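You operate a simulated robot arm through the tools that you are given. There is no shell and no other tool.

You are at the controls of a simulated robot arm. One attempt, no reset.

Task
Lift the branch, open the blue lid, lay it in, shut both lids.
Fine: the harness branch and its clip lids on the cross member.
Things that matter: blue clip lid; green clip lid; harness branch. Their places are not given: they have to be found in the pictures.

The check looks at the end state, three seconds after you hand in, the way a careful person would. Anything else that was tipped, shoved, dropped, spilled or broken makes it a failure. Lids that push on must go on centred and level and be pressed home; caps that screw on are set level and turned clockwise until they are tight.

Robot
A 6-joint arm with a two-finger gripper, fixed in place. Base frame: the origin is on the floor under the middle of its stand, x ahead of it, y to its left, z up. Lengths are in mm, angles in rad, forces in N, time in s.
It reaches about 940 mm from its shoulder. Its first joint turns from -2.897 to 2.897 rad. Payload 2.54 kg.
Tool frame: the origin (TCP) lies between the finger pads and is the grasp point; the fingertips stand 30 mm ahead of it; z points along the fingers, y is the line along which they close. The gripper opens to 116 mm; its body begins 95 mm behind the TCP.
Orientation is that of the tool frame in the base frame, as a unit quaternion [x, y, z, w]. With the fingers straight down and closing along the base's y, the tool's x points along the base's -x, its y along +y and its z along -z.

Tools
- The arm moves only by the tool jog_arm. Its arguments are lists of equal length, an entry for each row: "slide": the shift along the tool's x, y, z in mm, a list of three; "dr": the turn, a rotation vector about the tool's x, y, z in rad, a list of three; "hand": the finger opening in mm, from 0 to 116. In form: {"slide": [[x, y, z], ...], "dr": [[ax, ay, az], ...], "hand": [hand, ...]}. A call has 1 to 20 rows; each row is the pose to reach, as a shift and turn from the pose commanded when the call began, along the tool's axes at that moment. Each row takes 0.2 s and may step no farther than 50 mm and 0.15 rad from the row before; otherwise, or with a gripper value out of range, the whole call is refused. Where a pose cannot be reached the arm comes as near as it can. A force on the tool above 90 N (or 10 N above the force at the start of the call, whichever is more), or a blocked arm, ends the call early, and 0.2 s more pass. Each finger travels about 72 mm/s and halts on what it meets, pressing with about 43 N; the grip force reading is that of the motor and also rises with nothing between the fingers. The clock runs only during rows and for 0.2 s after the last one: add rows that repeat a pose to give the fingers time. The reply holds the time, the measured pose of the TCP, the force on the tool along the base axes, the opening and the grip force, in the units named above and with some noise, with the torque about the TCP (base axes, N m) and any sound that the robot's microphone picked up.
- Cameras (640 x 400 px; columns grow to the right, rows downward): "scene" is fixed at [220.4, -650.9, 1555.4]; the picture's right is [0.99, -0.14, 0.00], its down [-0.03, -0.23, -0.97] and it looks along [0.14, 0.96, -0.23] (base axes); focal length 308 px, centre (320, 200). "wrist" rides on the gripper at [69, -15, -122] in the tool frame; the picture's right is [0.21, 0.98, 0.00], its down [-0.83, 0.18, -0.53] and it looks along [-0.52, 0.11, 0.85] (tool axes); focal length 251 px, centre (320, 200).
- snapshot(camera): a new picture of that camera. It takes no simulated time.
- locate(camera, pixels): for up to 12 pixels [column, row] of the newest picture of that camera ("zoom" is the newest enlarged one), the place [x, y, z] in the base frame of the surface seen there, good to about 2 mm. It takes no simulated time.
- close_up(camera, box): a new picture of the part [left, top, right, bottom] of that camera's present view, enlarged. It takes no simulated time.
- close_job(): hands the job in; it is judged then, once.

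Leave the gripper open and the arm clear of the work at the hand-in unless told otherwise.

The tools are called after ">>>" by a JSON object that holds its "method" and its "body". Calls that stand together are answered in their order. jog_arm: Moves the arm, as the interface text tells. Its arguments: {"type":"object","properties":{"slide":{"type":"array"},"dr":{"type":"array"},"hand":{"type":"array"}},"required":["slide","dr","hand"]} The other tools are called the same way: snapshot (camera) takes a picture; locate (camera, pixels) gives the place of the surface under pixels of a picture; close_up (camera, box) takes an enlarged picture of a part of a camera's view; close_job () hands the job in.

At the start:

```text
clock: 0.0
tcp_pos: [416.0, 307.0, 1434.3]
orientation: [0.0, 1.0, 0.001, 0.0]
contact_force: [0.2, 0.2, 0.5]
wrist_torque: [-0.01, 0.0, 0.03]
gripper_width: 116.2
gripper_force: 0.1
```

scene: 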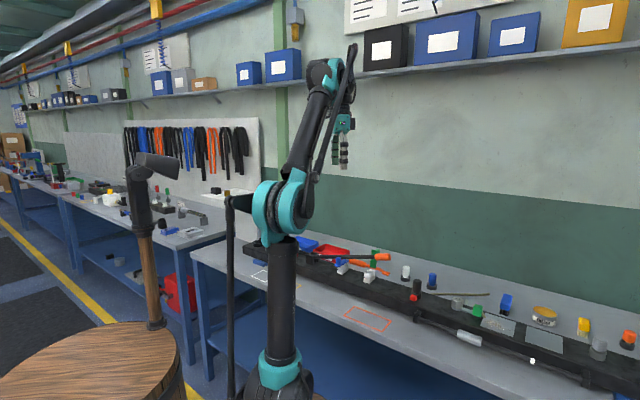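
wrist: 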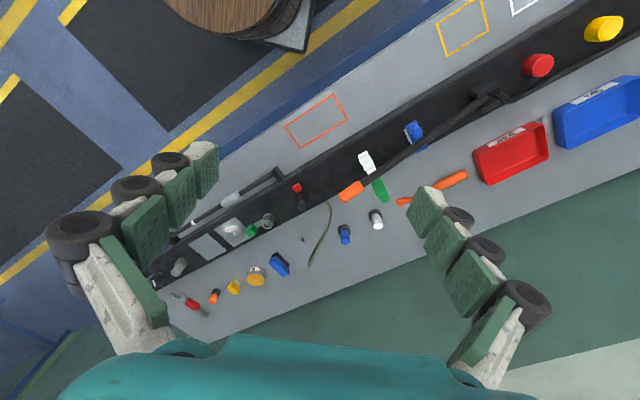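

I see the workbench with a dark cross member and several coloured clips. I will enlarge the scene view around the cross member (columns 240-640, rows 220-400) and the wrist view around the clips (columns 270-500, rows 80-260).

>>> {"method": "close_up", "body": {"camera": "scene", "box": [240, 220, 440, 345]}}

>>> {"method": "close_up", "body": {"camera": "wrist", "box": [320, 60, 560, 210]}}

>>> {"method": "close_up", "body": {"camera": "wrist", "box": [140, 150, 380, 300]}}

>>> {"method": "close_up", "body": {"camera": "scene", "box": [400, 250, 640, 400]}}

```text
3.20 times, centred on (340, 282) of scene
```

zoom: 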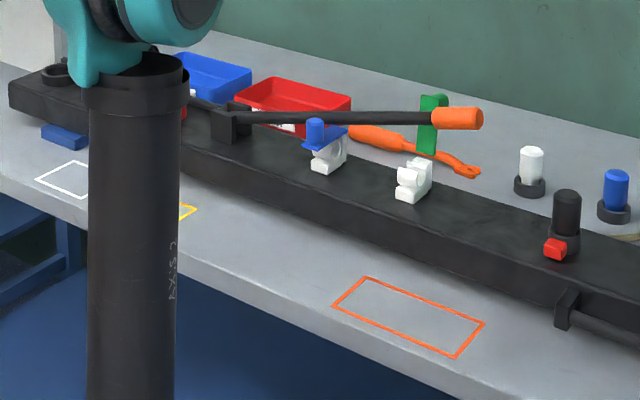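

```text
2.67 times, centred on (440, 135) of wrist
```

zoom: 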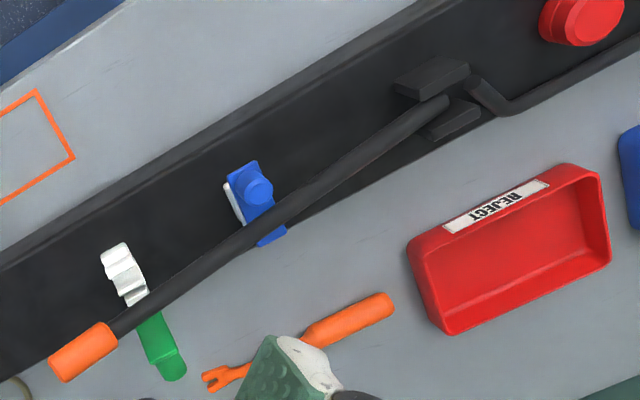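

```text
2.67 times, centred on (260, 225) of wrist
```

zoom: 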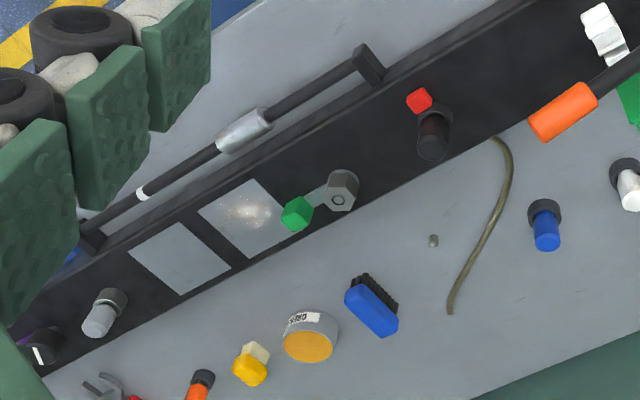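

```text
2.67 times, centred on (520, 325) of scene
```

zoom: 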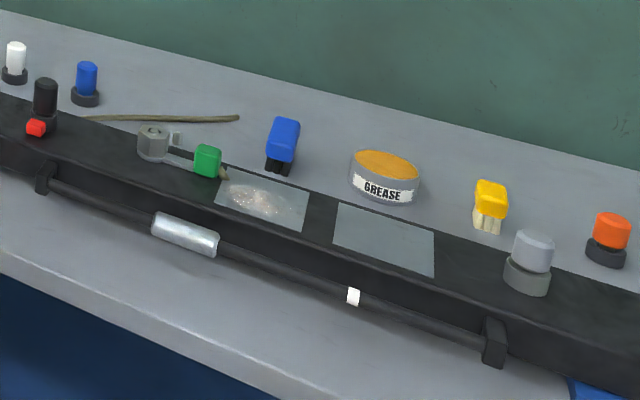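

The branch seems to be the dark bar with an orange tip, hinged at a block; the blue lid sits on one white clip, the green lid stands open at the other. I re-take the wrist close-up of this part to measure points in it.

>>> {"method": "close_up", "body": {"camera": "wrist", "box": [330, 80, 522, 200]}}

```text
3.33 times, centred on (426, 140) of wrist
```

zoom: 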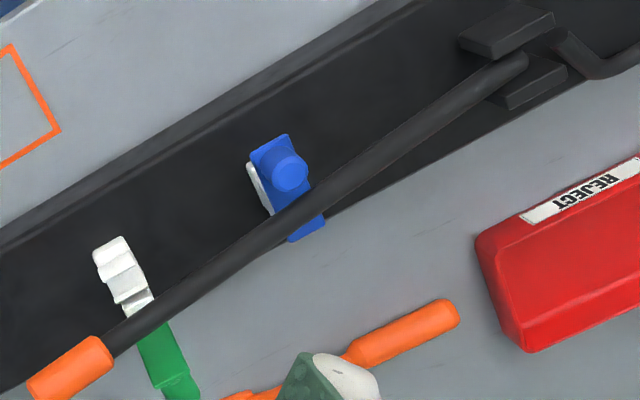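

I measure points on the branch, the blue lid, the green lid, the clips, and the beam in this enlarged picture.

>>> {"method": "locate", "body": {"camera": "zoom", "pixels": [[515, 65], [400, 137], [295, 215], [200, 285], [115, 345], [70, 367], [290, 170], [270, 145], [310, 230], [110, 247], [130, 285], [150, 310]]}}

>>> {"method": "locate", "body": {"camera": "wrist", "pixels": [[375, 182], [381, 198], [350, 155], [300, 165], [390, 120], [480, 100], [490, 88], [540, 65], [415, 200], [455, 180], [510, 150], [330, 120]]}}

```text
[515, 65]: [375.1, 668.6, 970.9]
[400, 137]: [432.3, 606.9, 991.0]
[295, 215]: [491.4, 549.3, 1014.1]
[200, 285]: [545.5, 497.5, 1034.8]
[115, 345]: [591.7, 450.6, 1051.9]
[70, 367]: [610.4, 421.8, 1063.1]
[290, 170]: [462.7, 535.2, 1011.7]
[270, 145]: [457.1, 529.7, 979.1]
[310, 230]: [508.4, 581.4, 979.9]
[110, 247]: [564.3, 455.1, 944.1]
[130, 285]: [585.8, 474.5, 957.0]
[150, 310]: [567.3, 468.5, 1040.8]
```

```text
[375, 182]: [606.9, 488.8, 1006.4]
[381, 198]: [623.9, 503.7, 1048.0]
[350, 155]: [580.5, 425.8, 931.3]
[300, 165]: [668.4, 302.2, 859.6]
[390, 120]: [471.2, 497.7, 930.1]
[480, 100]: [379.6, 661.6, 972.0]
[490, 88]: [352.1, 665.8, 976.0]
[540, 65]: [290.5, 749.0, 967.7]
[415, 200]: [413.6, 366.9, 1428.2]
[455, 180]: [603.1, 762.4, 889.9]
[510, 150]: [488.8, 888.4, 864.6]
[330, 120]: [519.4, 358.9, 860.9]
```

The beam top is at about z 930, the branch rises from the pivot near (375, 668, 971) to the tip near (610, 422, 1063). I look from the scene camera at the clips in more detail (columns 300-400, rows 240-300).

>>> {"method": "close_up", "body": {"camera": "scene", "box": [300, 240, 400, 302]}}

```text
6.40 times, centred on (350, 271) of scene
```

zoom: 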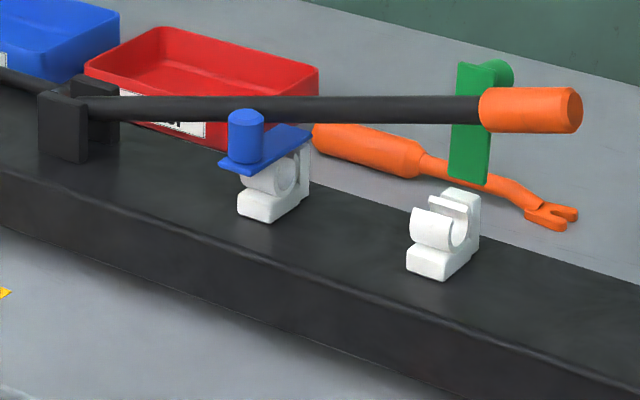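

Clips are C-shaped, lids are hinged at the back with a knob near the front. I measure points here: blue knob (246,117) and its top, lid plate (290,140), clip blue (270,190), clip green (445,225), green lid (470,140), (495,75), beam (350,200).

>>> {"method": "locate", "body": {"camera": "zoom", "pixels": [[246, 117], [246, 150], [235, 165], [300, 135], [265, 210], [285, 205], [285, 180], [430, 262], [465, 250], [440, 232], [446, 200], [470, 200]]}}

>>> {"method": "locate", "body": {"camera": "zoom", "pixels": [[455, 160], [485, 160], [465, 75], [500, 65], [508, 75], [480, 110], [575, 110], [490, 110], [200, 108], [400, 108], [60, 130], [105, 120]]}}

```text
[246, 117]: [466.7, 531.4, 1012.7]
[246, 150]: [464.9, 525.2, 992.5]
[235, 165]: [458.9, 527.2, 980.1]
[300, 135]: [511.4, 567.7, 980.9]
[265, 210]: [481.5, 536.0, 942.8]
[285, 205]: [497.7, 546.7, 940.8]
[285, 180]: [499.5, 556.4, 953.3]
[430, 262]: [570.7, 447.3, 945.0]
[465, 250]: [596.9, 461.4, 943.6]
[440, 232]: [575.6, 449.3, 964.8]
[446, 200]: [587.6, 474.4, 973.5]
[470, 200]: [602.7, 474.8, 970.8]
```

```text
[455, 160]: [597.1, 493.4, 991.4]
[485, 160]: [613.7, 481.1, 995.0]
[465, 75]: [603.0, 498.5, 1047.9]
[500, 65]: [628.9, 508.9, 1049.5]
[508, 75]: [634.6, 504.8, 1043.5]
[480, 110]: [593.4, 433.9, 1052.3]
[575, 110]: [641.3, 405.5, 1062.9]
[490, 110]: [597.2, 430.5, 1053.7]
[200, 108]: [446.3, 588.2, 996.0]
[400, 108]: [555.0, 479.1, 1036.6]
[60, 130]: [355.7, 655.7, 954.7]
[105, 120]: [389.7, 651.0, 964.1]
```

The branch is a rod about 17 mm thick hung on a pivot block and stands up at about 15°. The clips' perpendicular runs roughly along (0.71, 0.70). I turn the tool 45° about its z and move over to above the pivot side at z about 1250, for a closer wrist view.

>>> {"method": "jog_arm", "body": {"slide": [[1.5, 38.6, 23], [3, 77.2, 46], [4.5, 115.9, 69], [6, 154.5, 92], [7.5, 193, 115], [9, 231.8, 138], [10.5, 270.4, 161], [12, 309, 184]], "dr": [[0, 0, 0.098], [0, 0, 0.196], [0, 0, 0.294], [0, 0, 0.393], [0, 0, 0.491], [0, 0, 0.589], [0, 0, 0.687], [0, 0, 0.785]], "hand": [116, 116, 116, 116, 116, 116, 116, 116]}}

>>> {"method": "snapshot", "body": {"camera": "wrist"}}

>>> {"method": "snapshot", "body": {"camera": "scene"}}

```text
clock: 1.8
tcp_pos: [406.1, 615.3, 1251.9]
orientation: [0.383, 0.924, 0.0, 0.0]
contact_force: [0.1, 0.1, 0.5]
wrist_torque: [0.07, -0.03, -0.01]
gripper_width: 115.9
gripper_force: 0.1
```

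```text
taken
```

wrist: 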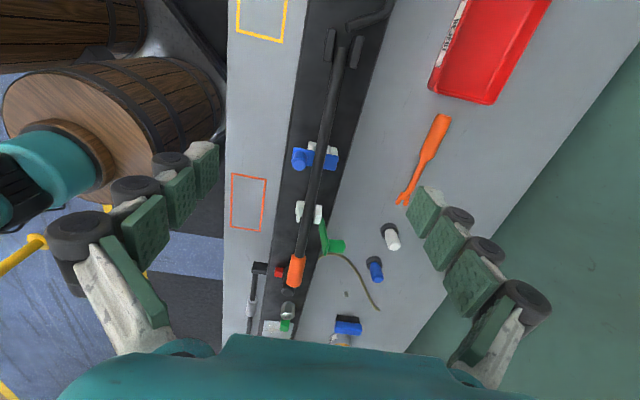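

```text
taken
```

scene: 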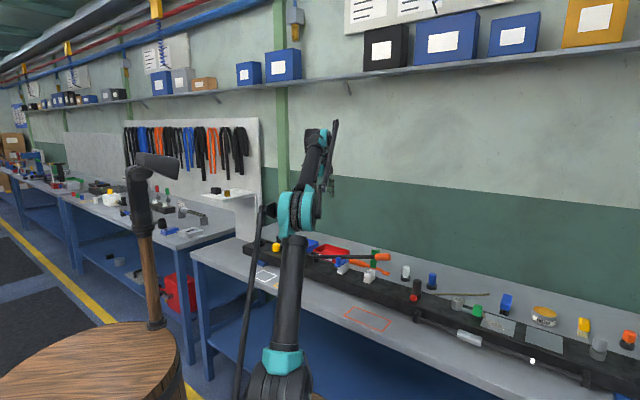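

The arm moved as asked. The branch now runs down the picture from the pivot (340,50) to the orange tip (296,270). I enlarge the clip region.

>>> {"method": "close_up", "body": {"camera": "wrist", "box": [240, 120, 400, 220]}}

>>> {"method": "close_up", "body": {"camera": "wrist", "box": [230, 190, 390, 290]}}

>>> {"method": "close_up", "body": {"camera": "wrist", "box": [260, 20, 420, 120]}}

```text
4.00 times, centred on (320, 170) of wrist
```

zoom: 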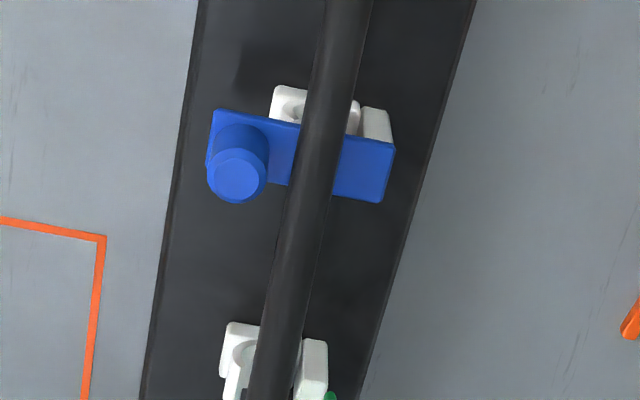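

```text
4.00 times, centred on (310, 240) of wrist
```

zoom: 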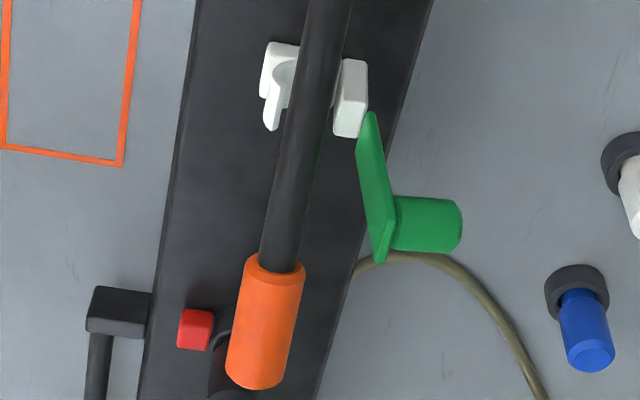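

```text
4.00 times, centred on (340, 70) of wrist
```

zoom: 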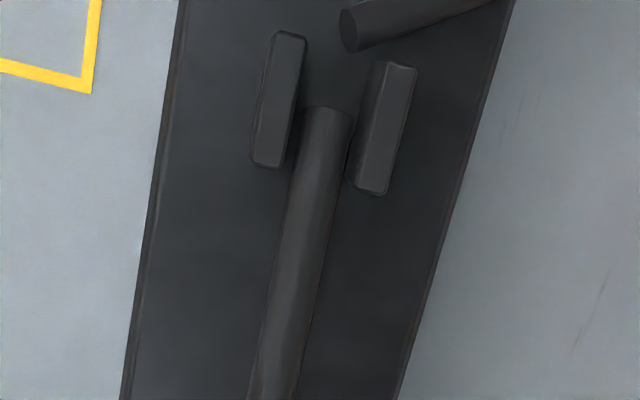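

I measure the pivot block, the branch root and the beam edges in this last enlarged picture, then the others.

>>> {"method": "locate", "body": {"camera": "zoom", "pixels": [[278, 45], [270, 150], [395, 75], [375, 180], [325, 115], [300, 250], [272, 390], [255, 390], [290, 390], [150, 300], [135, 395], [440, 260]]}}

>>> {"method": "close_up", "body": {"camera": "wrist", "box": [240, 120, 400, 220]}}

```text
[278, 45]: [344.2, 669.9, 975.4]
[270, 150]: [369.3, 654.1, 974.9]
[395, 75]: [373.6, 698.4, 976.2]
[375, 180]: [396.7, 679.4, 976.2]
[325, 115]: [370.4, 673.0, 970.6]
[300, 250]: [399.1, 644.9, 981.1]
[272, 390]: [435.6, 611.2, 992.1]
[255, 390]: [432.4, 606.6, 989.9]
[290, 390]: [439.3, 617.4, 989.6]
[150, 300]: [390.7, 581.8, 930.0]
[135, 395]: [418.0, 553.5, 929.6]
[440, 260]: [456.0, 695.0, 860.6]
```

```text
4.00 times, centred on (320, 170) of wrist
```

zoom: 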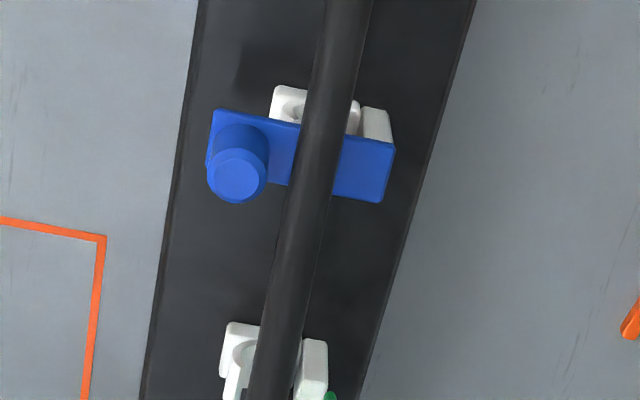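

>>> {"method": "locate", "body": {"camera": "zoom", "pixels": [[235, 178], [222, 115], [212, 160], [290, 130], [345, 145], [385, 150], [375, 195], [285, 92], [378, 115], [315, 180], [235, 330], [315, 345]]}}

>>> {"method": "close_up", "body": {"camera": "wrist", "box": [230, 190, 390, 290]}}

```text
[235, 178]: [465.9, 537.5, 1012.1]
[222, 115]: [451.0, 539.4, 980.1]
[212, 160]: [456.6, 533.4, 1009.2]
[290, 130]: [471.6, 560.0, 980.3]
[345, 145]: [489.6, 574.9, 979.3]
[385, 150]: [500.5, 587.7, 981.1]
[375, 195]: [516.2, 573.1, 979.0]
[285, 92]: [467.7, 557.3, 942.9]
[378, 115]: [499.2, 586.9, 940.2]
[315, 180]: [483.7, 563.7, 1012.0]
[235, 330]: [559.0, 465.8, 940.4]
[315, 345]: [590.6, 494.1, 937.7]
```

```text
4.00 times, centred on (310, 240) of wrist
```

zoom: 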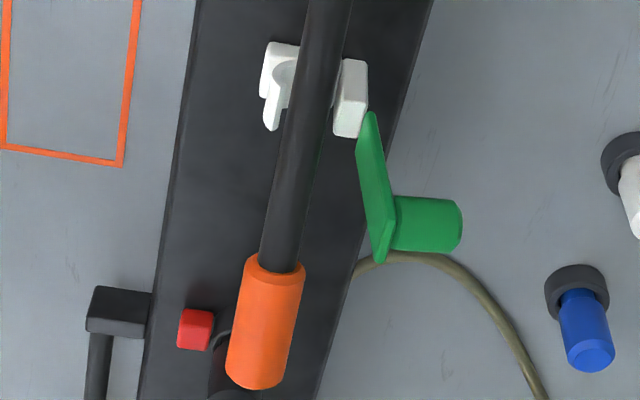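

>>> {"method": "locate", "body": {"camera": "zoom", "pixels": [[275, 268], [265, 310], [258, 378], [245, 310], [288, 310], [270, 60], [350, 75], [350, 125], [368, 125], [382, 250], [430, 225], [455, 225]]}}

>>> {"method": "locate", "body": {"camera": "wrist", "pixels": [[300, 214], [309, 216], [318, 213], [320, 160], [277, 290], [281, 272], [290, 310], [262, 268], [285, 325], [330, 170], [327, 190], [332, 75]]}}

```text
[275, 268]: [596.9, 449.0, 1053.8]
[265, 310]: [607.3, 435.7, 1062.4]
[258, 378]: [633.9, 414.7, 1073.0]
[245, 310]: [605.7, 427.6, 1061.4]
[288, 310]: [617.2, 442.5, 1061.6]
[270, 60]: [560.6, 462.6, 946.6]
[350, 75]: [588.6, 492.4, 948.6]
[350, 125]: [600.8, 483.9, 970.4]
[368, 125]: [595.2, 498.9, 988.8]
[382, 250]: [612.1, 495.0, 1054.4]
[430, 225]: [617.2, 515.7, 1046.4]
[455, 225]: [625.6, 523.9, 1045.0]
```

```text
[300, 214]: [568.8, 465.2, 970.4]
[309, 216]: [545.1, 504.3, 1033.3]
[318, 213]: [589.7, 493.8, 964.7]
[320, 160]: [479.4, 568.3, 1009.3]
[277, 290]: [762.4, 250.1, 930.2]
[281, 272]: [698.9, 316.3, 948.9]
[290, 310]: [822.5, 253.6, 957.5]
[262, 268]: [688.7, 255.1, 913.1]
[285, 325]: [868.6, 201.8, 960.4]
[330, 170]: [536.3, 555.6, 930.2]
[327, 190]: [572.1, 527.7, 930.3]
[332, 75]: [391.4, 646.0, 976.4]
```

The measurements agree on this: with u = (0.707,-0.707) along the beam and v = (0.707,0.707) across it, the branch lies along v=740 from its pivot at u=-215, z≈959, at about 15°. The orange handle is at u≈105–158 (mid at u 132, z 1053). The blue lid is at u≈-50, v 698–771, z 980. The green clip is at u≈79. I move over the handle at z 1160 with the fingers closing across the branch.

>>> {"method": "jog_arm", "body": {"slide": [[-40, 2.6, 13], [-80, 5.2, 26], [-120, 7.8, 39], [-160, 10.4, 52], [-200, 13, 65], [-240, 15.6, 78], [-280, 18, 92], [-280, 18, 92]], "dr": [[0, 0, 0], [0, 0, 0], [0, 0, 0], [0, 0, 0], [0, 0, 0], [0, 0, 0], [0, 0, 0], [0, 0, 0]], "hand": [110, 100, 90, 80, 70, 70, 70, 70]}}

>>> {"method": "snapshot", "body": {"camera": "wrist"}}

>>> {"method": "snapshot", "body": {"camera": "scene"}}

```text
clock: 3.6
tcp_pos: [614.3, 430.2, 1158.6]
orientation: [0.382, 0.924, 0.0, 0.0]
contact_force: [0.5, 0.3, 0.2]
wrist_torque: [0.02, 0.01, -0.01]
gripper_width: 69.8
gripper_force: 0.1
```

```text
taken
```

wrist: 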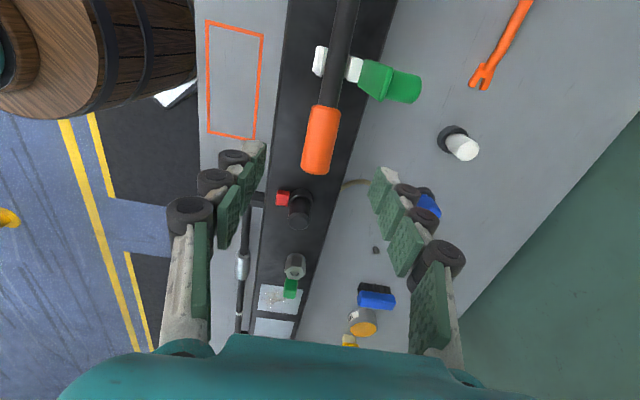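

```text
taken
```

scene: 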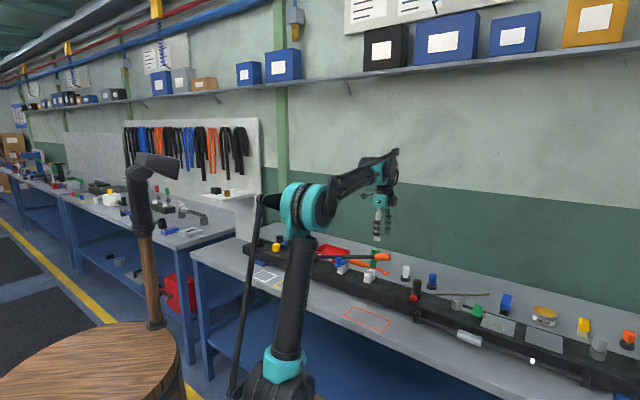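

The handle is in the wrist picture at columns 303-340, rows 105-174. I measure its outline to centre the grasp.

>>> {"method": "locate", "body": {"camera": "wrist", "pixels": [[322, 115], [320, 140], [317, 168], [305, 140], [336, 140], [343, 60], [380, 65], [373, 90], [405, 88], [357, 68], [320, 60], [300, 205]]}}

>>> {"method": "close_up", "body": {"camera": "wrist", "box": [260, 20, 452, 140]}}

```text
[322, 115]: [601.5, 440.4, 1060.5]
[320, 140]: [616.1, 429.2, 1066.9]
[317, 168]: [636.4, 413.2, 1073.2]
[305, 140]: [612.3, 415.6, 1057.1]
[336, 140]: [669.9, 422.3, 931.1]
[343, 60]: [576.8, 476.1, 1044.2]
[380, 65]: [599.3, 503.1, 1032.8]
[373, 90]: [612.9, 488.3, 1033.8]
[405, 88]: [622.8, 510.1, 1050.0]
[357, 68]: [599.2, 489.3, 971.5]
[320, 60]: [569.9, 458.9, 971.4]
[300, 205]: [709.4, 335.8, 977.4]
```

```text
3.33 times, centred on (356, 80) of wrist
```

zoom: 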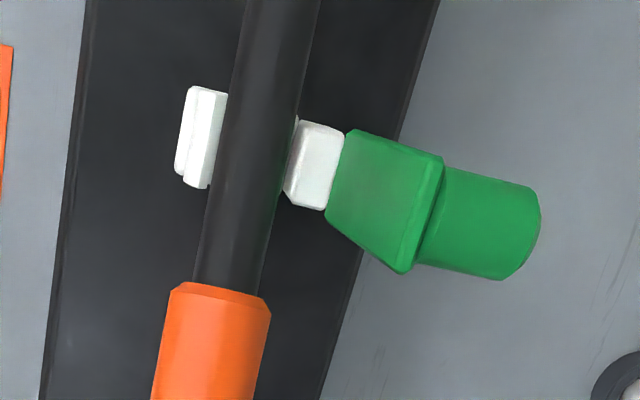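

Handle centre is at u 132, v 739, with its axis near z 1054; the TCP stands at u 130, v 739. I go down 104 mm and then close on the handle.

>>> {"method": "jog_arm", "body": {"slide": [[-1, 1, 35], [-2, 1, 70], [-2, 1, 104], [-2, 1, 104]], "dr": [[0, 0, 0], [0, 0, 0], [0, 0, 0], [0, 0, 0]], "hand": [70, 70, 70, 60]}}

>>> {"method": "snapshot", "body": {"camera": "wrist"}}

```text
clock: 4.6
tcp_pos: [614.1, 429.7, 1052.5]
orientation: [0.383, 0.924, 0.001, 0.0]
contact_force: [0.2, 0.4, 0.3]
wrist_torque: [0.02, 0.03, 0.0]
gripper_width: 59.8
gripper_force: 0.1
```

```text
taken
```

wrist: 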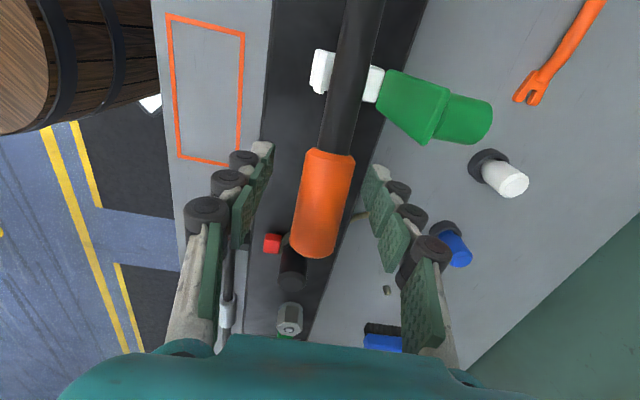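

The handle is centred between the fingers and nothing touched. I close the fingers and give them time.

>>> {"method": "jog_arm", "body": {"slide": [[0, 0, 0], [0, 0, 0], [0, 0, 0], [0, 0, 0], [0, 0, 0]], "dr": [[0, 0, 0], [0, 0, 0], [0, 0, 0], [0, 0, 0], [0, 0, 0]], "hand": [40, 26, 18, 12, 12]}}

>>> {"method": "close_up", "body": {"camera": "wrist", "box": [160, 100, 480, 300]}}

```text
clock: 5.8
tcp_pos: [613.9, 430.6, 1052.7]
orientation: [0.382, 0.924, -0.001, 0.001]
contact_force: [16.9, 15.4, -0.8]
wrist_torque: [0.17, 0.0, -0.15]
gripper_width: 27.0
gripper_force: 11.5
```

```text
2.00 times, centred on (320, 200) of wrist
```

zoom: 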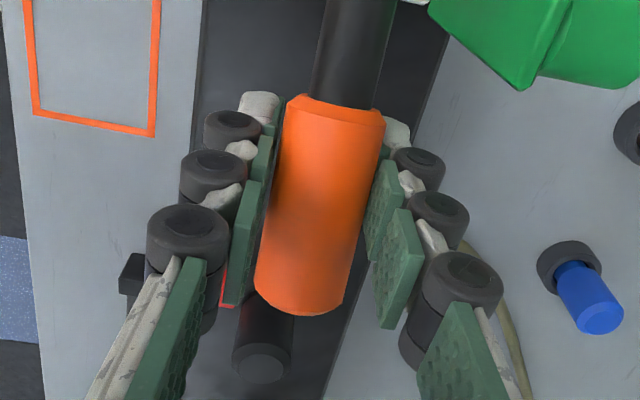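

The fingers stopped at 27 mm with a sideways force of about 23 N along +v, so the handle sits slightly to +v of the hand. I shift the hand 1.5 mm along tool +y and hold, to relax it.

>>> {"method": "jog_arm", "body": {"slide": [[0, 0.8, 0], [0, 1.5, 0], [0, 1.5, 0]], "dr": [[0, 0, 0], [0, 0, 0], [0, 0, 0]], "hand": [12, 12, 12]}}

```text
clock: 6.6
tcp_pos: [615.9, 430.8, 1054.4]
orientation: [0.382, 0.924, -0.001, 0.0]
contact_force: [-3.9, 8.5, -6.3]
wrist_torque: [-0.91, -0.68, -0.03]
gripper_width: 24.7
gripper_force: 45.4
```

The grip is now firm (24.7 mm, 45 N) and the side force is small. The handle is at radius 359 mm from the pivot at 15.4°. I lift along that arc by a small 0.12 rad, turning the tool with it, and watch the force.

>>> {"method": "jog_arm", "body": {"slide": [[3.1, 0, -10.4], [6.4, 0, -20.6], [10, 0, -30.7], [13.9, 0, -40.7]], "dr": [[0, -0.03, 0], [0, -0.06, 0], [0, -0.09, 0], [0, -0.12, 0]], "hand": [12, 12, 12, 12]}}

>>> {"method": "snapshot", "body": {"camera": "scene"}}

```text
clock: 7.6
tcp_pos: [603.7, 441.8, 1095.1]
orientation: [0.382, 0.922, -0.024, 0.055]
contact_force: [-33.7, 1.5, -12.3]
wrist_torque: [-0.33, -0.1, -0.15]
gripper_width: 24.9
gripper_force: 44.3
```

```text
taken
```

scene: 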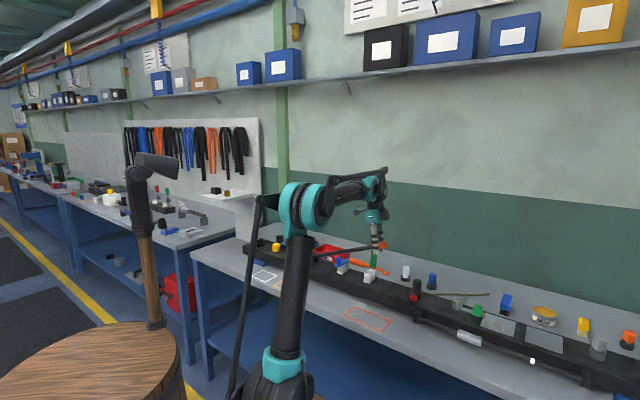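

The branch came up smoothly, but there is a pull of about 25 N toward the pivot and 23 N along -v. So my arc is slightly too wide and a bit to +v. I relax by shifting 3 mm along tool x and -2 mm along tool y.

>>> {"method": "jog_arm", "body": {"slide": [[1.5, -1, 0], [3, -2, 0], [3, -2, 0]], "dr": [[0, 0, 0], [0, 0, 0], [0, 0, 0]], "hand": [12, 12, 12]}}

>>> {"method": "close_up", "body": {"camera": "scene", "box": [300, 200, 420, 302]}}

```text
clock: 8.4
tcp_pos: [605.8, 441.6, 1096.5]
orientation: [0.383, 0.922, -0.023, 0.057]
contact_force: [-4.0, -1.2, 1.8]
wrist_torque: [0.78, 0.71, 0.08]
gripper_width: 24.8
gripper_force: 45.0
```

```text
3.92 times, centred on (360, 251) of scene
```

zoom: 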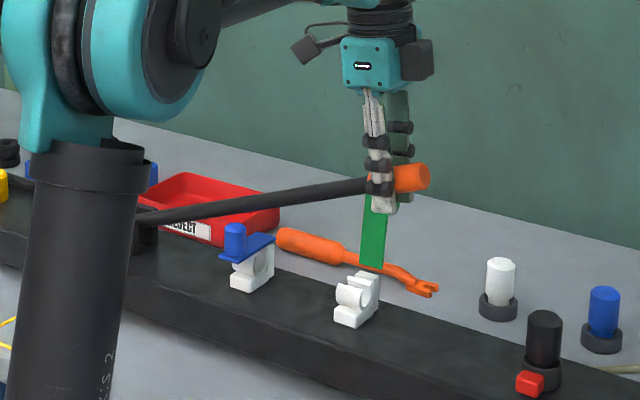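

The force has dropped nearly to zero and the branch has risen to about 23°. I refine the pivot estimate to u=-214, z≈950 and lift on another 0.2 rad along that arc.

>>> {"method": "jog_arm", "body": {"slide": [[5.6, 0, -17.1], [12.0, 0, -33.8], [19.4, 0, -50.3], [27.5, 0, -66.3], [27.5, 0, -66.3]], "dr": [[0, -0.05, 0], [0, -0.1, 0], [0, -0.15, 0], [0, -0.2, 0], [0, -0.2, 0]], "hand": [12, 12, 12, 12, 12]}}

```text
clock: 9.6
tcp_pos: [581.4, 464.6, 1158.8]
orientation: [0.379, 0.911, -0.061, 0.149]
contact_force: [30.8, -17.2, 21.8]
wrist_torque: [-0.14, -0.17, 0.02]
gripper_width: 25.0
gripper_force: 45.5
```

Now the force is about 40 N outward, so the first pivot estimate (u -215, z 959, radius 358.6) fits all three points best. I correct outward by 3 mm and go on lifting along that arc by 0.3 rad (to about 51°).

>>> {"method": "jog_arm", "body": {"slide": [[-3.1, 0.5, -1.0], [3.3, 0.5, -21.5], [10.9, 0.5, -41.6], [19.7, 0.5, -61.3], [29.6, 0.5, -80.3], [40.8, 0.5, -98.8], [40.8, 0.5, -98.8]], "dr": [[0, 0, 0], [0, -0.06, 0], [0, -0.12, 0], [0, -0.18, 0], [0, -0.24, 0], [0, -0.3, 0], [0, -0.3, 0]], "hand": [12, 12, 12, 12, 12, 12, 12]}}

>>> {"method": "snapshot", "body": {"camera": "scene"}}

```text
clock: 11.2
tcp_pos: [529.3, 516.2, 1237.6]
orientation: [0.364, 0.88, -0.117, 0.282]
contact_force: [-10.4, -4.3, -11.0]
wrist_torque: [-0.7, -0.59, -0.2]
gripper_width: 25.0
gripper_force: 45.0
```

```text
taken
```

scene: 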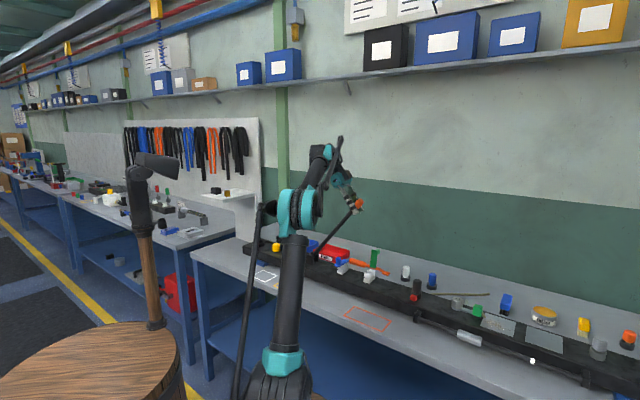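

The branch is at about 51° and the forces are small. The remaining moment about the pivot is only a few tenths of a N m, so the joint seems to hold by friction. I lift a further 0.3 rad to about 68° for more room.

>>> {"method": "jog_arm", "body": {"slide": [[7.1, 0, -20.3], [14.7, 0, -40.3], [23.4, 0, -60.0], [33.4, 0, -79.0], [44.5, 0, -97.4], [44.5, 0, -97.4]], "dr": [[0, -0.06, 0], [0, -0.12, 0], [0, -0.18, 0], [0, -0.24, 0], [0, -0.3, 0], [0, -0.3, 0]], "hand": [12, 12, 12, 12, 12, 12]}}

>>> {"method": "close_up", "body": {"camera": "scene", "box": [260, 120, 420, 300]}}

```text
clock: 12.6
tcp_pos: [483.2, 579.0, 1290.4]
orientation: [0.338, 0.834, -0.153, 0.408]
contact_force: [-0.4, -0.7, 0.0]
wrist_torque: [0.03, 0.0, 0.03]
gripper_width: 11.9
gripper_force: 0.1
out of reach, approached as far as the arm can: row 5, 6
```

```text
2.22 times, centred on (340, 210) of scene
```

zoom: 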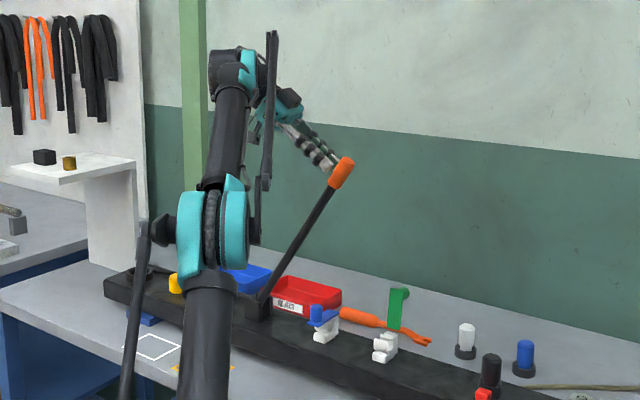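

The last rows were out of reach and the hand slid off the handle; the branch stays up by itself at roughly 60°. I measure the branch in this picture: handle (343,172), shaft (310,225), shaft (275,285).

>>> {"method": "locate", "body": {"camera": "zoom", "pixels": [[348, 163], [337, 182], [325, 200], [300, 245], [280, 275], [265, 298]]}}

>>> {"method": "snapshot", "body": {"camera": "wrist"}}

```text
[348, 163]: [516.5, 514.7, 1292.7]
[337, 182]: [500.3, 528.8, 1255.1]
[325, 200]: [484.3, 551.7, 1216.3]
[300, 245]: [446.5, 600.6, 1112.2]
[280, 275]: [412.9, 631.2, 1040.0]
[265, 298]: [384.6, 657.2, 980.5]
```

```text
taken
```

wrist: 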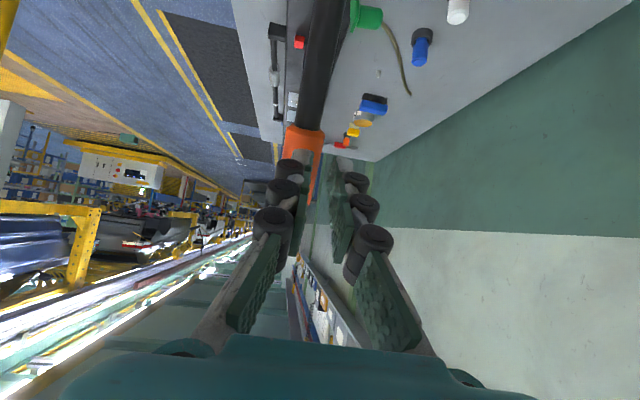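

The branch holds on its own at about 58°: at the blue clip it is near z 1230, well above what the lid needs. I draw the hand back along its own axis, away from the handle, while turning it back toward vertical.

>>> {"method": "jog_arm", "body": {"slide": [[-0.6, 0, -4.7], [-1.2, 0, -9.4], [-1.8, 0, -14], [-2.4, 0, -18.8], [-3, 0, -23.5], [-3.5, 0, -28]], "dr": [[0, 0.08, 0], [0, 0.16, 0], [0, 0.24, 0], [0, 0.34, 0], [0, 0.44, 0], [0, 0.54, 0]], "hand": [12, 12, 12, 12, 12, 12]}}

>>> {"method": "close_up", "body": {"camera": "scene", "box": [260, 120, 420, 300]}}

```text
clock: 14.0
tcp_pos: [461.8, 574.7, 1295.0]
orientation: [0.376, 0.907, -0.071, 0.174]
contact_force: [-0.6, -1.2, 1.0]
wrist_torque: [0.16, -0.1, 0.07]
gripper_width: 11.9
gripper_force: 0.2
out of reach, approached as far as the arm can: row 2, 3, 4, 5, 6
```

```text
2.22 times, centred on (340, 210) of scene
```

zoom: 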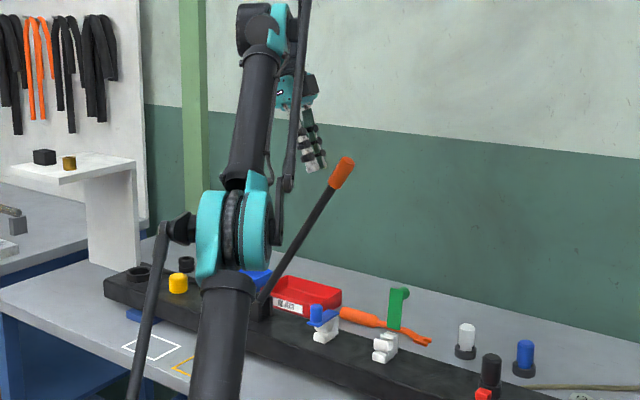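

The branch stays put and the hand is clear. Next I bring the hand toward the robot side (tool -y, 160 mm), level it and only then turn it for the blue lid.

>>> {"method": "jog_arm", "body": {"slide": [[0, -40, 0], [0, -80, 0], [0, -120, 0], [0, -160, 0], [0, -160, 0]], "dr": [[0, 0.05, 0], [0, 0.1, 0], [0, 0.2, 0], [0, 0.3, 0], [0, 0.38, 0]], "hand": [12, 12, 12, 12, 12]}}

>>> {"method": "snapshot", "body": {"camera": "scene"}}

```text
clock: 15.2
tcp_pos: [349.1, 463.6, 1293.1]
orientation: [0.383, 0.924, 0.001, 0.0]
contact_force: [-0.6, 0.7, 0.6]
wrist_torque: [-0.06, 0.03, 0.01]
gripper_width: 11.8
gripper_force: 0.0
```

```text
taken
```

scene: 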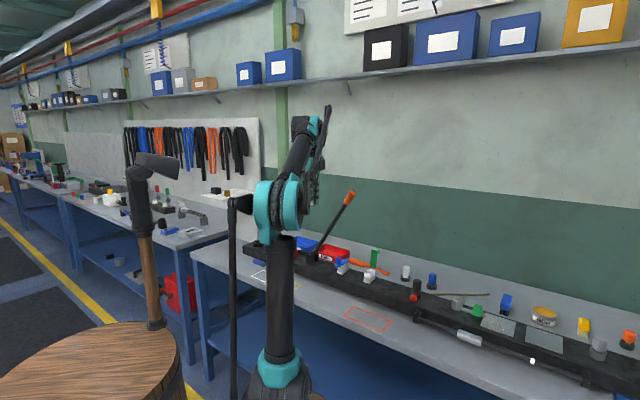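

The hand is vertical and clear of the branch at u -81, v 575. I turn it by -90° about its axis so that the fingers close along the beam, and move it to u -50, v 600, z 1200, on the robot side of the blue lid; the fingers open to 50.

>>> {"method": "jog_arm", "body": {"slide": [[-2.8, 2.3, 8.5], [-5.5, 4.5, 17], [-8.3, 6.8, 25.4], [-11.1, 9.1, 33.8], [-13.9, 11.4, 42.3], [-16.6, 13.6, 50.7], [-19.4, 15.9, 59.2], [-22.2, 18.2, 67.6], [-25, 20.5, 76], [-27.7, 22.7, 84.5], [-30.5, 25, 93]], "dr": [[0, 0, -0.143], [0, 0, -0.286], [0, 0, -0.428], [0, 0, -0.571], [0, 0, -0.714], [0, 0, -0.857], [0, 0, -1.0], [0, 0, -1.143], [0, 0, -1.285], [0, 0, -1.428], [0, 0, -1.571]], "hand": [15, 20, 25, 30, 35, 40, 45, 50, 50, 50, 50]}}

>>> {"method": "snapshot", "body": {"camera": "wrist"}}

```text
clock: 17.6
tcp_pos: [388.6, 457.5, 1201.2]
orientation: [-0.384, 0.923, 0.0, 0.0]
contact_force: [-0.5, 0.1, 0.4]
wrist_torque: [-0.02, -0.01, 0.01]
gripper_width: 50.0
gripper_force: 0.0
```

```text
taken
```

wrist: 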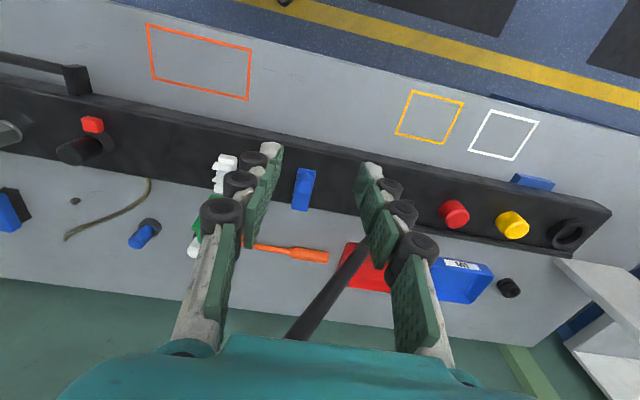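

The blue lid is visible at (303,188) between the fingers. I tilt the tool by 50° so that the fingers point away from the robot and down, and go to the standoff 70 mm before the blue knob.

>>> {"method": "jog_arm", "body": {"slide": [[-7.8, 0, 24], [-15.6, 0, 48], [-23.5, 0, 72], [-31.3, 0, 96.2], [-39.2, 0, 120.3], [-47, 0, 144.4], [-47, 0, 144.4]], "dr": [[0, -0.145, 0], [0, -0.29, 0], [0, -0.435, 0], [0, -0.58, 0], [0, -0.725, 0], [0, -0.873, 0], [0, -0.873, 0]], "hand": [50, 50, 50, 50, 50, 50, 50]}}

>>> {"method": "snapshot", "body": {"camera": "wrist"}}

>>> {"method": "close_up", "body": {"camera": "scene", "box": [260, 150, 420, 300]}}

```text
clock: 19.2
tcp_pos: [424.3, 493.4, 1058.7]
orientation: [-0.347, 0.837, 0.162, 0.391]
contact_force: [-0.4, 0.1, 0.0]
wrist_torque: [0.01, -0.02, -0.01]
gripper_width: 50.2
gripper_force: 0.1
```

```text
taken
```

wrist: 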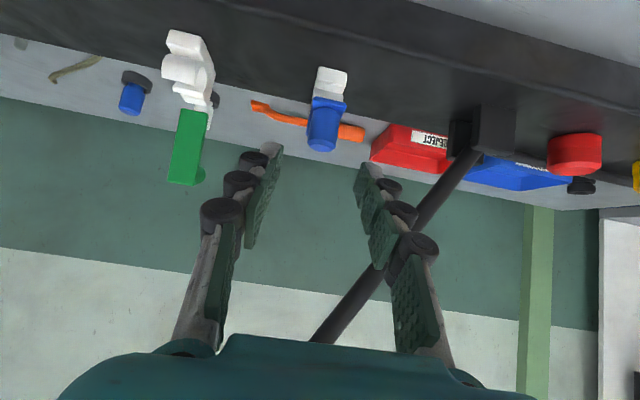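

```text
2.67 times, centred on (340, 225) of scene
```

zoom: 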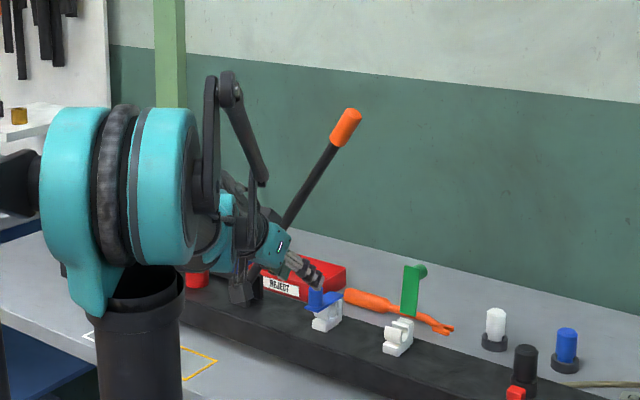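

The standoff is reached; the wrist picture is upside-down now, with the blue knob at (322,125). I measure the knob and lid from here.

>>> {"method": "close_up", "body": {"camera": "wrist", "box": [270, 50, 374, 170]}}

>>> {"method": "locate", "body": {"camera": "wrist", "pixels": [[322, 125], [310, 125], [335, 125], [322, 148], [328, 103], [314, 103], [345, 103], [318, 80], [343, 82], [322, 115]]}}

```text
3.33 times, centred on (322, 110) of wrist
```

zoom: 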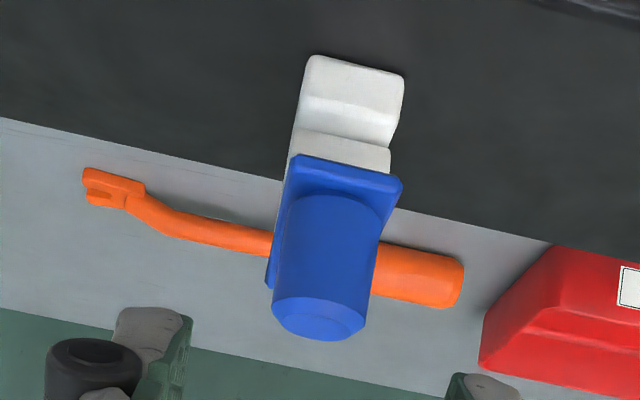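

```text
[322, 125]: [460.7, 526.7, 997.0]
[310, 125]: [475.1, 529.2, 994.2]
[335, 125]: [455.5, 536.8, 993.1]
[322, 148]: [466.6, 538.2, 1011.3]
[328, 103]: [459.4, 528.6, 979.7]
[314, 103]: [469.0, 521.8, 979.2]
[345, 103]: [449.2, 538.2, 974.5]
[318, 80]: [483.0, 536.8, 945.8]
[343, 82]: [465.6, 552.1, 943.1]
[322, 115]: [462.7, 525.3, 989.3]
```

Knob centre is at u≈-49.5, v≈709.5, top at z 1012, lid plate at z 979. I advance 50 mm along the tool axis and look again.

>>> {"method": "jog_arm", "body": {"slide": [[0, -0.5, 20], [0, -1, 40], [0, -1, 50], [0, -1, 50]], "dr": [[0, 0, 0], [0, 0, 0], [0, 0, 0], [0, 0, 0]], "hand": [50, 50, 50, 50]}}

>>> {"method": "snapshot", "body": {"camera": "wrist"}}

>>> {"method": "close_up", "body": {"camera": "scene", "box": [300, 220, 400, 300]}}

```text
clock: 20.2
tcp_pos: [451.2, 518.5, 1025.0]
orientation: [-0.347, 0.837, 0.162, 0.391]
contact_force: [0.9, 0.5, -0.4]
wrist_torque: [-0.03, -0.01, 0.0]
gripper_width: 50.0
gripper_force: 0.0
```

```text
taken
```

wrist: 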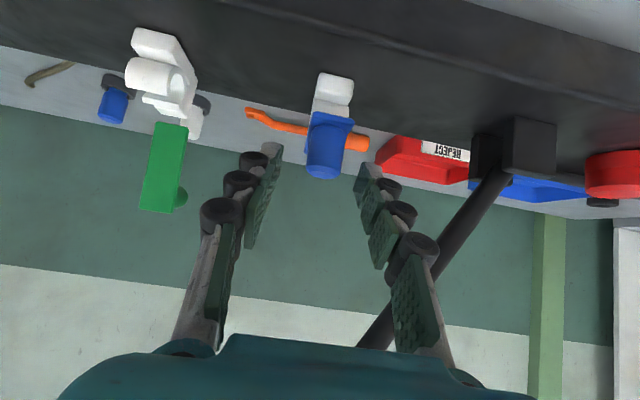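

```text
5.00 times, centred on (350, 260) of scene
```

zoom: 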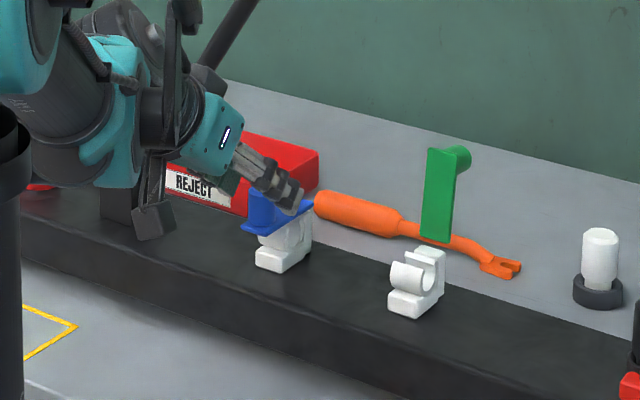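

I check the knob position against the fingers: measuring knob points (327,150), (325,173), (310,150), (345,150) and both fingertip pads (278,150), (360,175).

>>> {"method": "locate", "body": {"camera": "wrist", "pixels": [[327, 150], [323, 173], [309, 155], [344, 155], [330, 119], [276, 150], [360, 175], [270, 165], [370, 185], [245, 240], [380, 265], [316, 130]]}}

>>> {"method": "close_up", "body": {"camera": "wrist", "box": [230, 70, 422, 210]}}

```text
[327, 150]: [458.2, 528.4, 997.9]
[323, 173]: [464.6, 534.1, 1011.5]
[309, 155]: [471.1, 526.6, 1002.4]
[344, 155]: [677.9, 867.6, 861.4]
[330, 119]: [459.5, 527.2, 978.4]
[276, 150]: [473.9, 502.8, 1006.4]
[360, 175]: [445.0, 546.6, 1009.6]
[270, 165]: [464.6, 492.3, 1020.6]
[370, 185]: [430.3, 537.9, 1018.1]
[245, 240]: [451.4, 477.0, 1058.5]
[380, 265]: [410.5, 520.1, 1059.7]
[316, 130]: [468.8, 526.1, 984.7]
```

```text
2.86 times, centred on (326, 140) of wrist
```

zoom: 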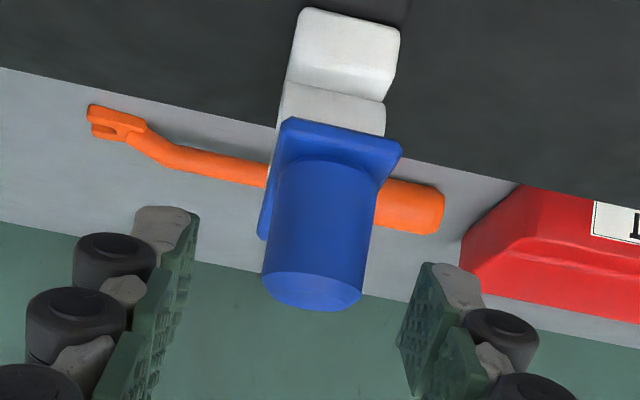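

The pads' middle is at u≈-46.3 and the knob at u≈-49.3, so I shift 2.8 mm along tool +y and advance 20 mm, then look.

>>> {"method": "jog_arm", "body": {"slide": [[0, 2.8, 7], [0, 2.8, 14], [0.5, 2.8, 20], [0.5, 2.8, 20]], "dr": [[0, 0, 0], [0, 0, 0], [0, 0, 0], [0, 0, 0]], "hand": [50, 50, 50, 50]}}

>>> {"method": "close_up", "body": {"camera": "wrist", "box": [230, 90, 422, 230]}}

>>> {"method": "close_up", "body": {"camera": "scene", "box": [320, 235, 380, 285]}}

```text
clock: 21.2
tcp_pos: [461.0, 531.0, 1012.4]
orientation: [-0.346, 0.837, 0.162, 0.391]
contact_force: [-0.1, 0.7, -0.2]
wrist_torque: [-0.02, 0.02, 0.0]
gripper_width: 50.1
gripper_force: 0.0
```

```text
2.86 times, centred on (326, 160) of wrist
```

zoom: 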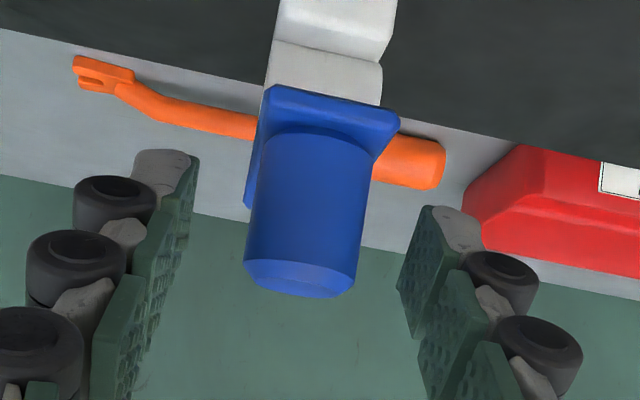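

```text
8.00 times, centred on (350, 260) of scene
```

zoom: 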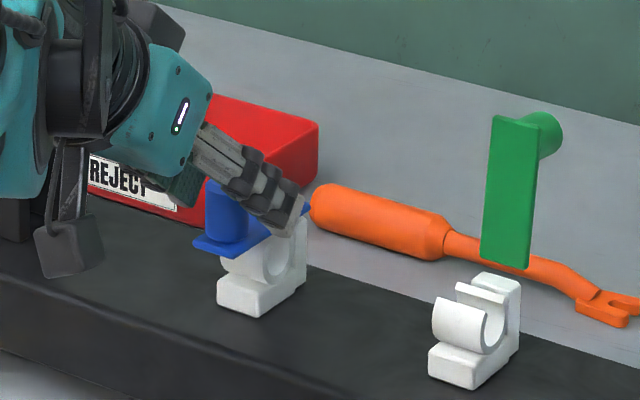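

The knob is centred between the fingers and nothing touches. I close the fingers on it.

>>> {"method": "jog_arm", "body": {"slide": [[0, 0, 0], [0, 0, 0], [0, 0, 0], [0, 0, 0], [0, 0, 0]], "dr": [[0, 0, 0], [0, 0, 0], [0, 0, 0], [0, 0, 0], [0, 0, 0]], "hand": [36, 22, 12, 12, 12]}}

>>> {"method": "close_up", "body": {"camera": "wrist", "box": [230, 90, 422, 230]}}

```text
clock: 22.4
tcp_pos: [459.5, 530.7, 1011.5]
orientation: [-0.347, 0.837, 0.162, 0.391]
contact_force: [3.2, -1.6, -0.2]
wrist_torque: [-0.05, -0.07, -0.01]
gripper_width: 21.5
gripper_force: 44.9
```

```text
2.86 times, centred on (326, 160) of wrist
```

zoom: 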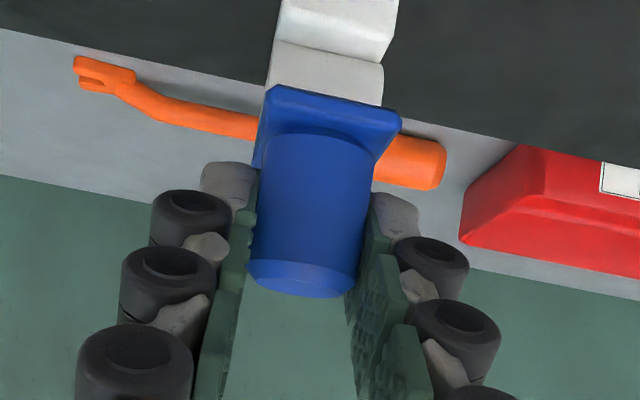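

The knob is held (21.5 mm, 45 N) with almost no side load. The hinge is at about v 770, z 975. I swing the knob up along its arc for the first 20° with the tool orientation held, watching the force.

>>> {"method": "jog_arm", "body": {"slide": [[-5.7, 0, -1.2], [-11.4, 0, -2.0], [-17.2, 0, -2.3], [-23.0, 0, -2.1]], "dr": [[0, 0, 0], [0, 0, 0], [0, 0, 0], [0, 0, 0]], "hand": [12, 12, 12, 12]}}

>>> {"method": "close_up", "body": {"camera": "scene", "box": [320, 225, 380, 285]}}

>>> {"method": "close_up", "body": {"camera": "wrist", "box": [230, 60, 422, 230]}}

```text
clock: 23.4
tcp_pos: [468.1, 539.4, 1030.7]
orientation: [-0.346, 0.837, 0.162, 0.391]
contact_force: [-10.1, -23.6, -2.0]
wrist_torque: [-1.1, 0.93, -0.1]
gripper_width: 21.3
gripper_force: 44.8
```

```text
6.67 times, centred on (350, 255) of scene
```

zoom: 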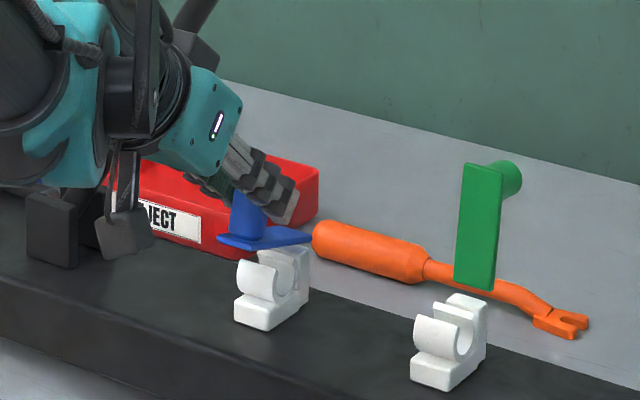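

```text
2.35 times, centred on (326, 145) of wrist
```

zoom: 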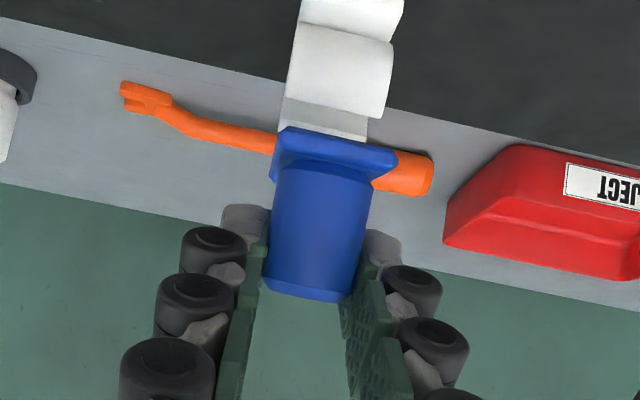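

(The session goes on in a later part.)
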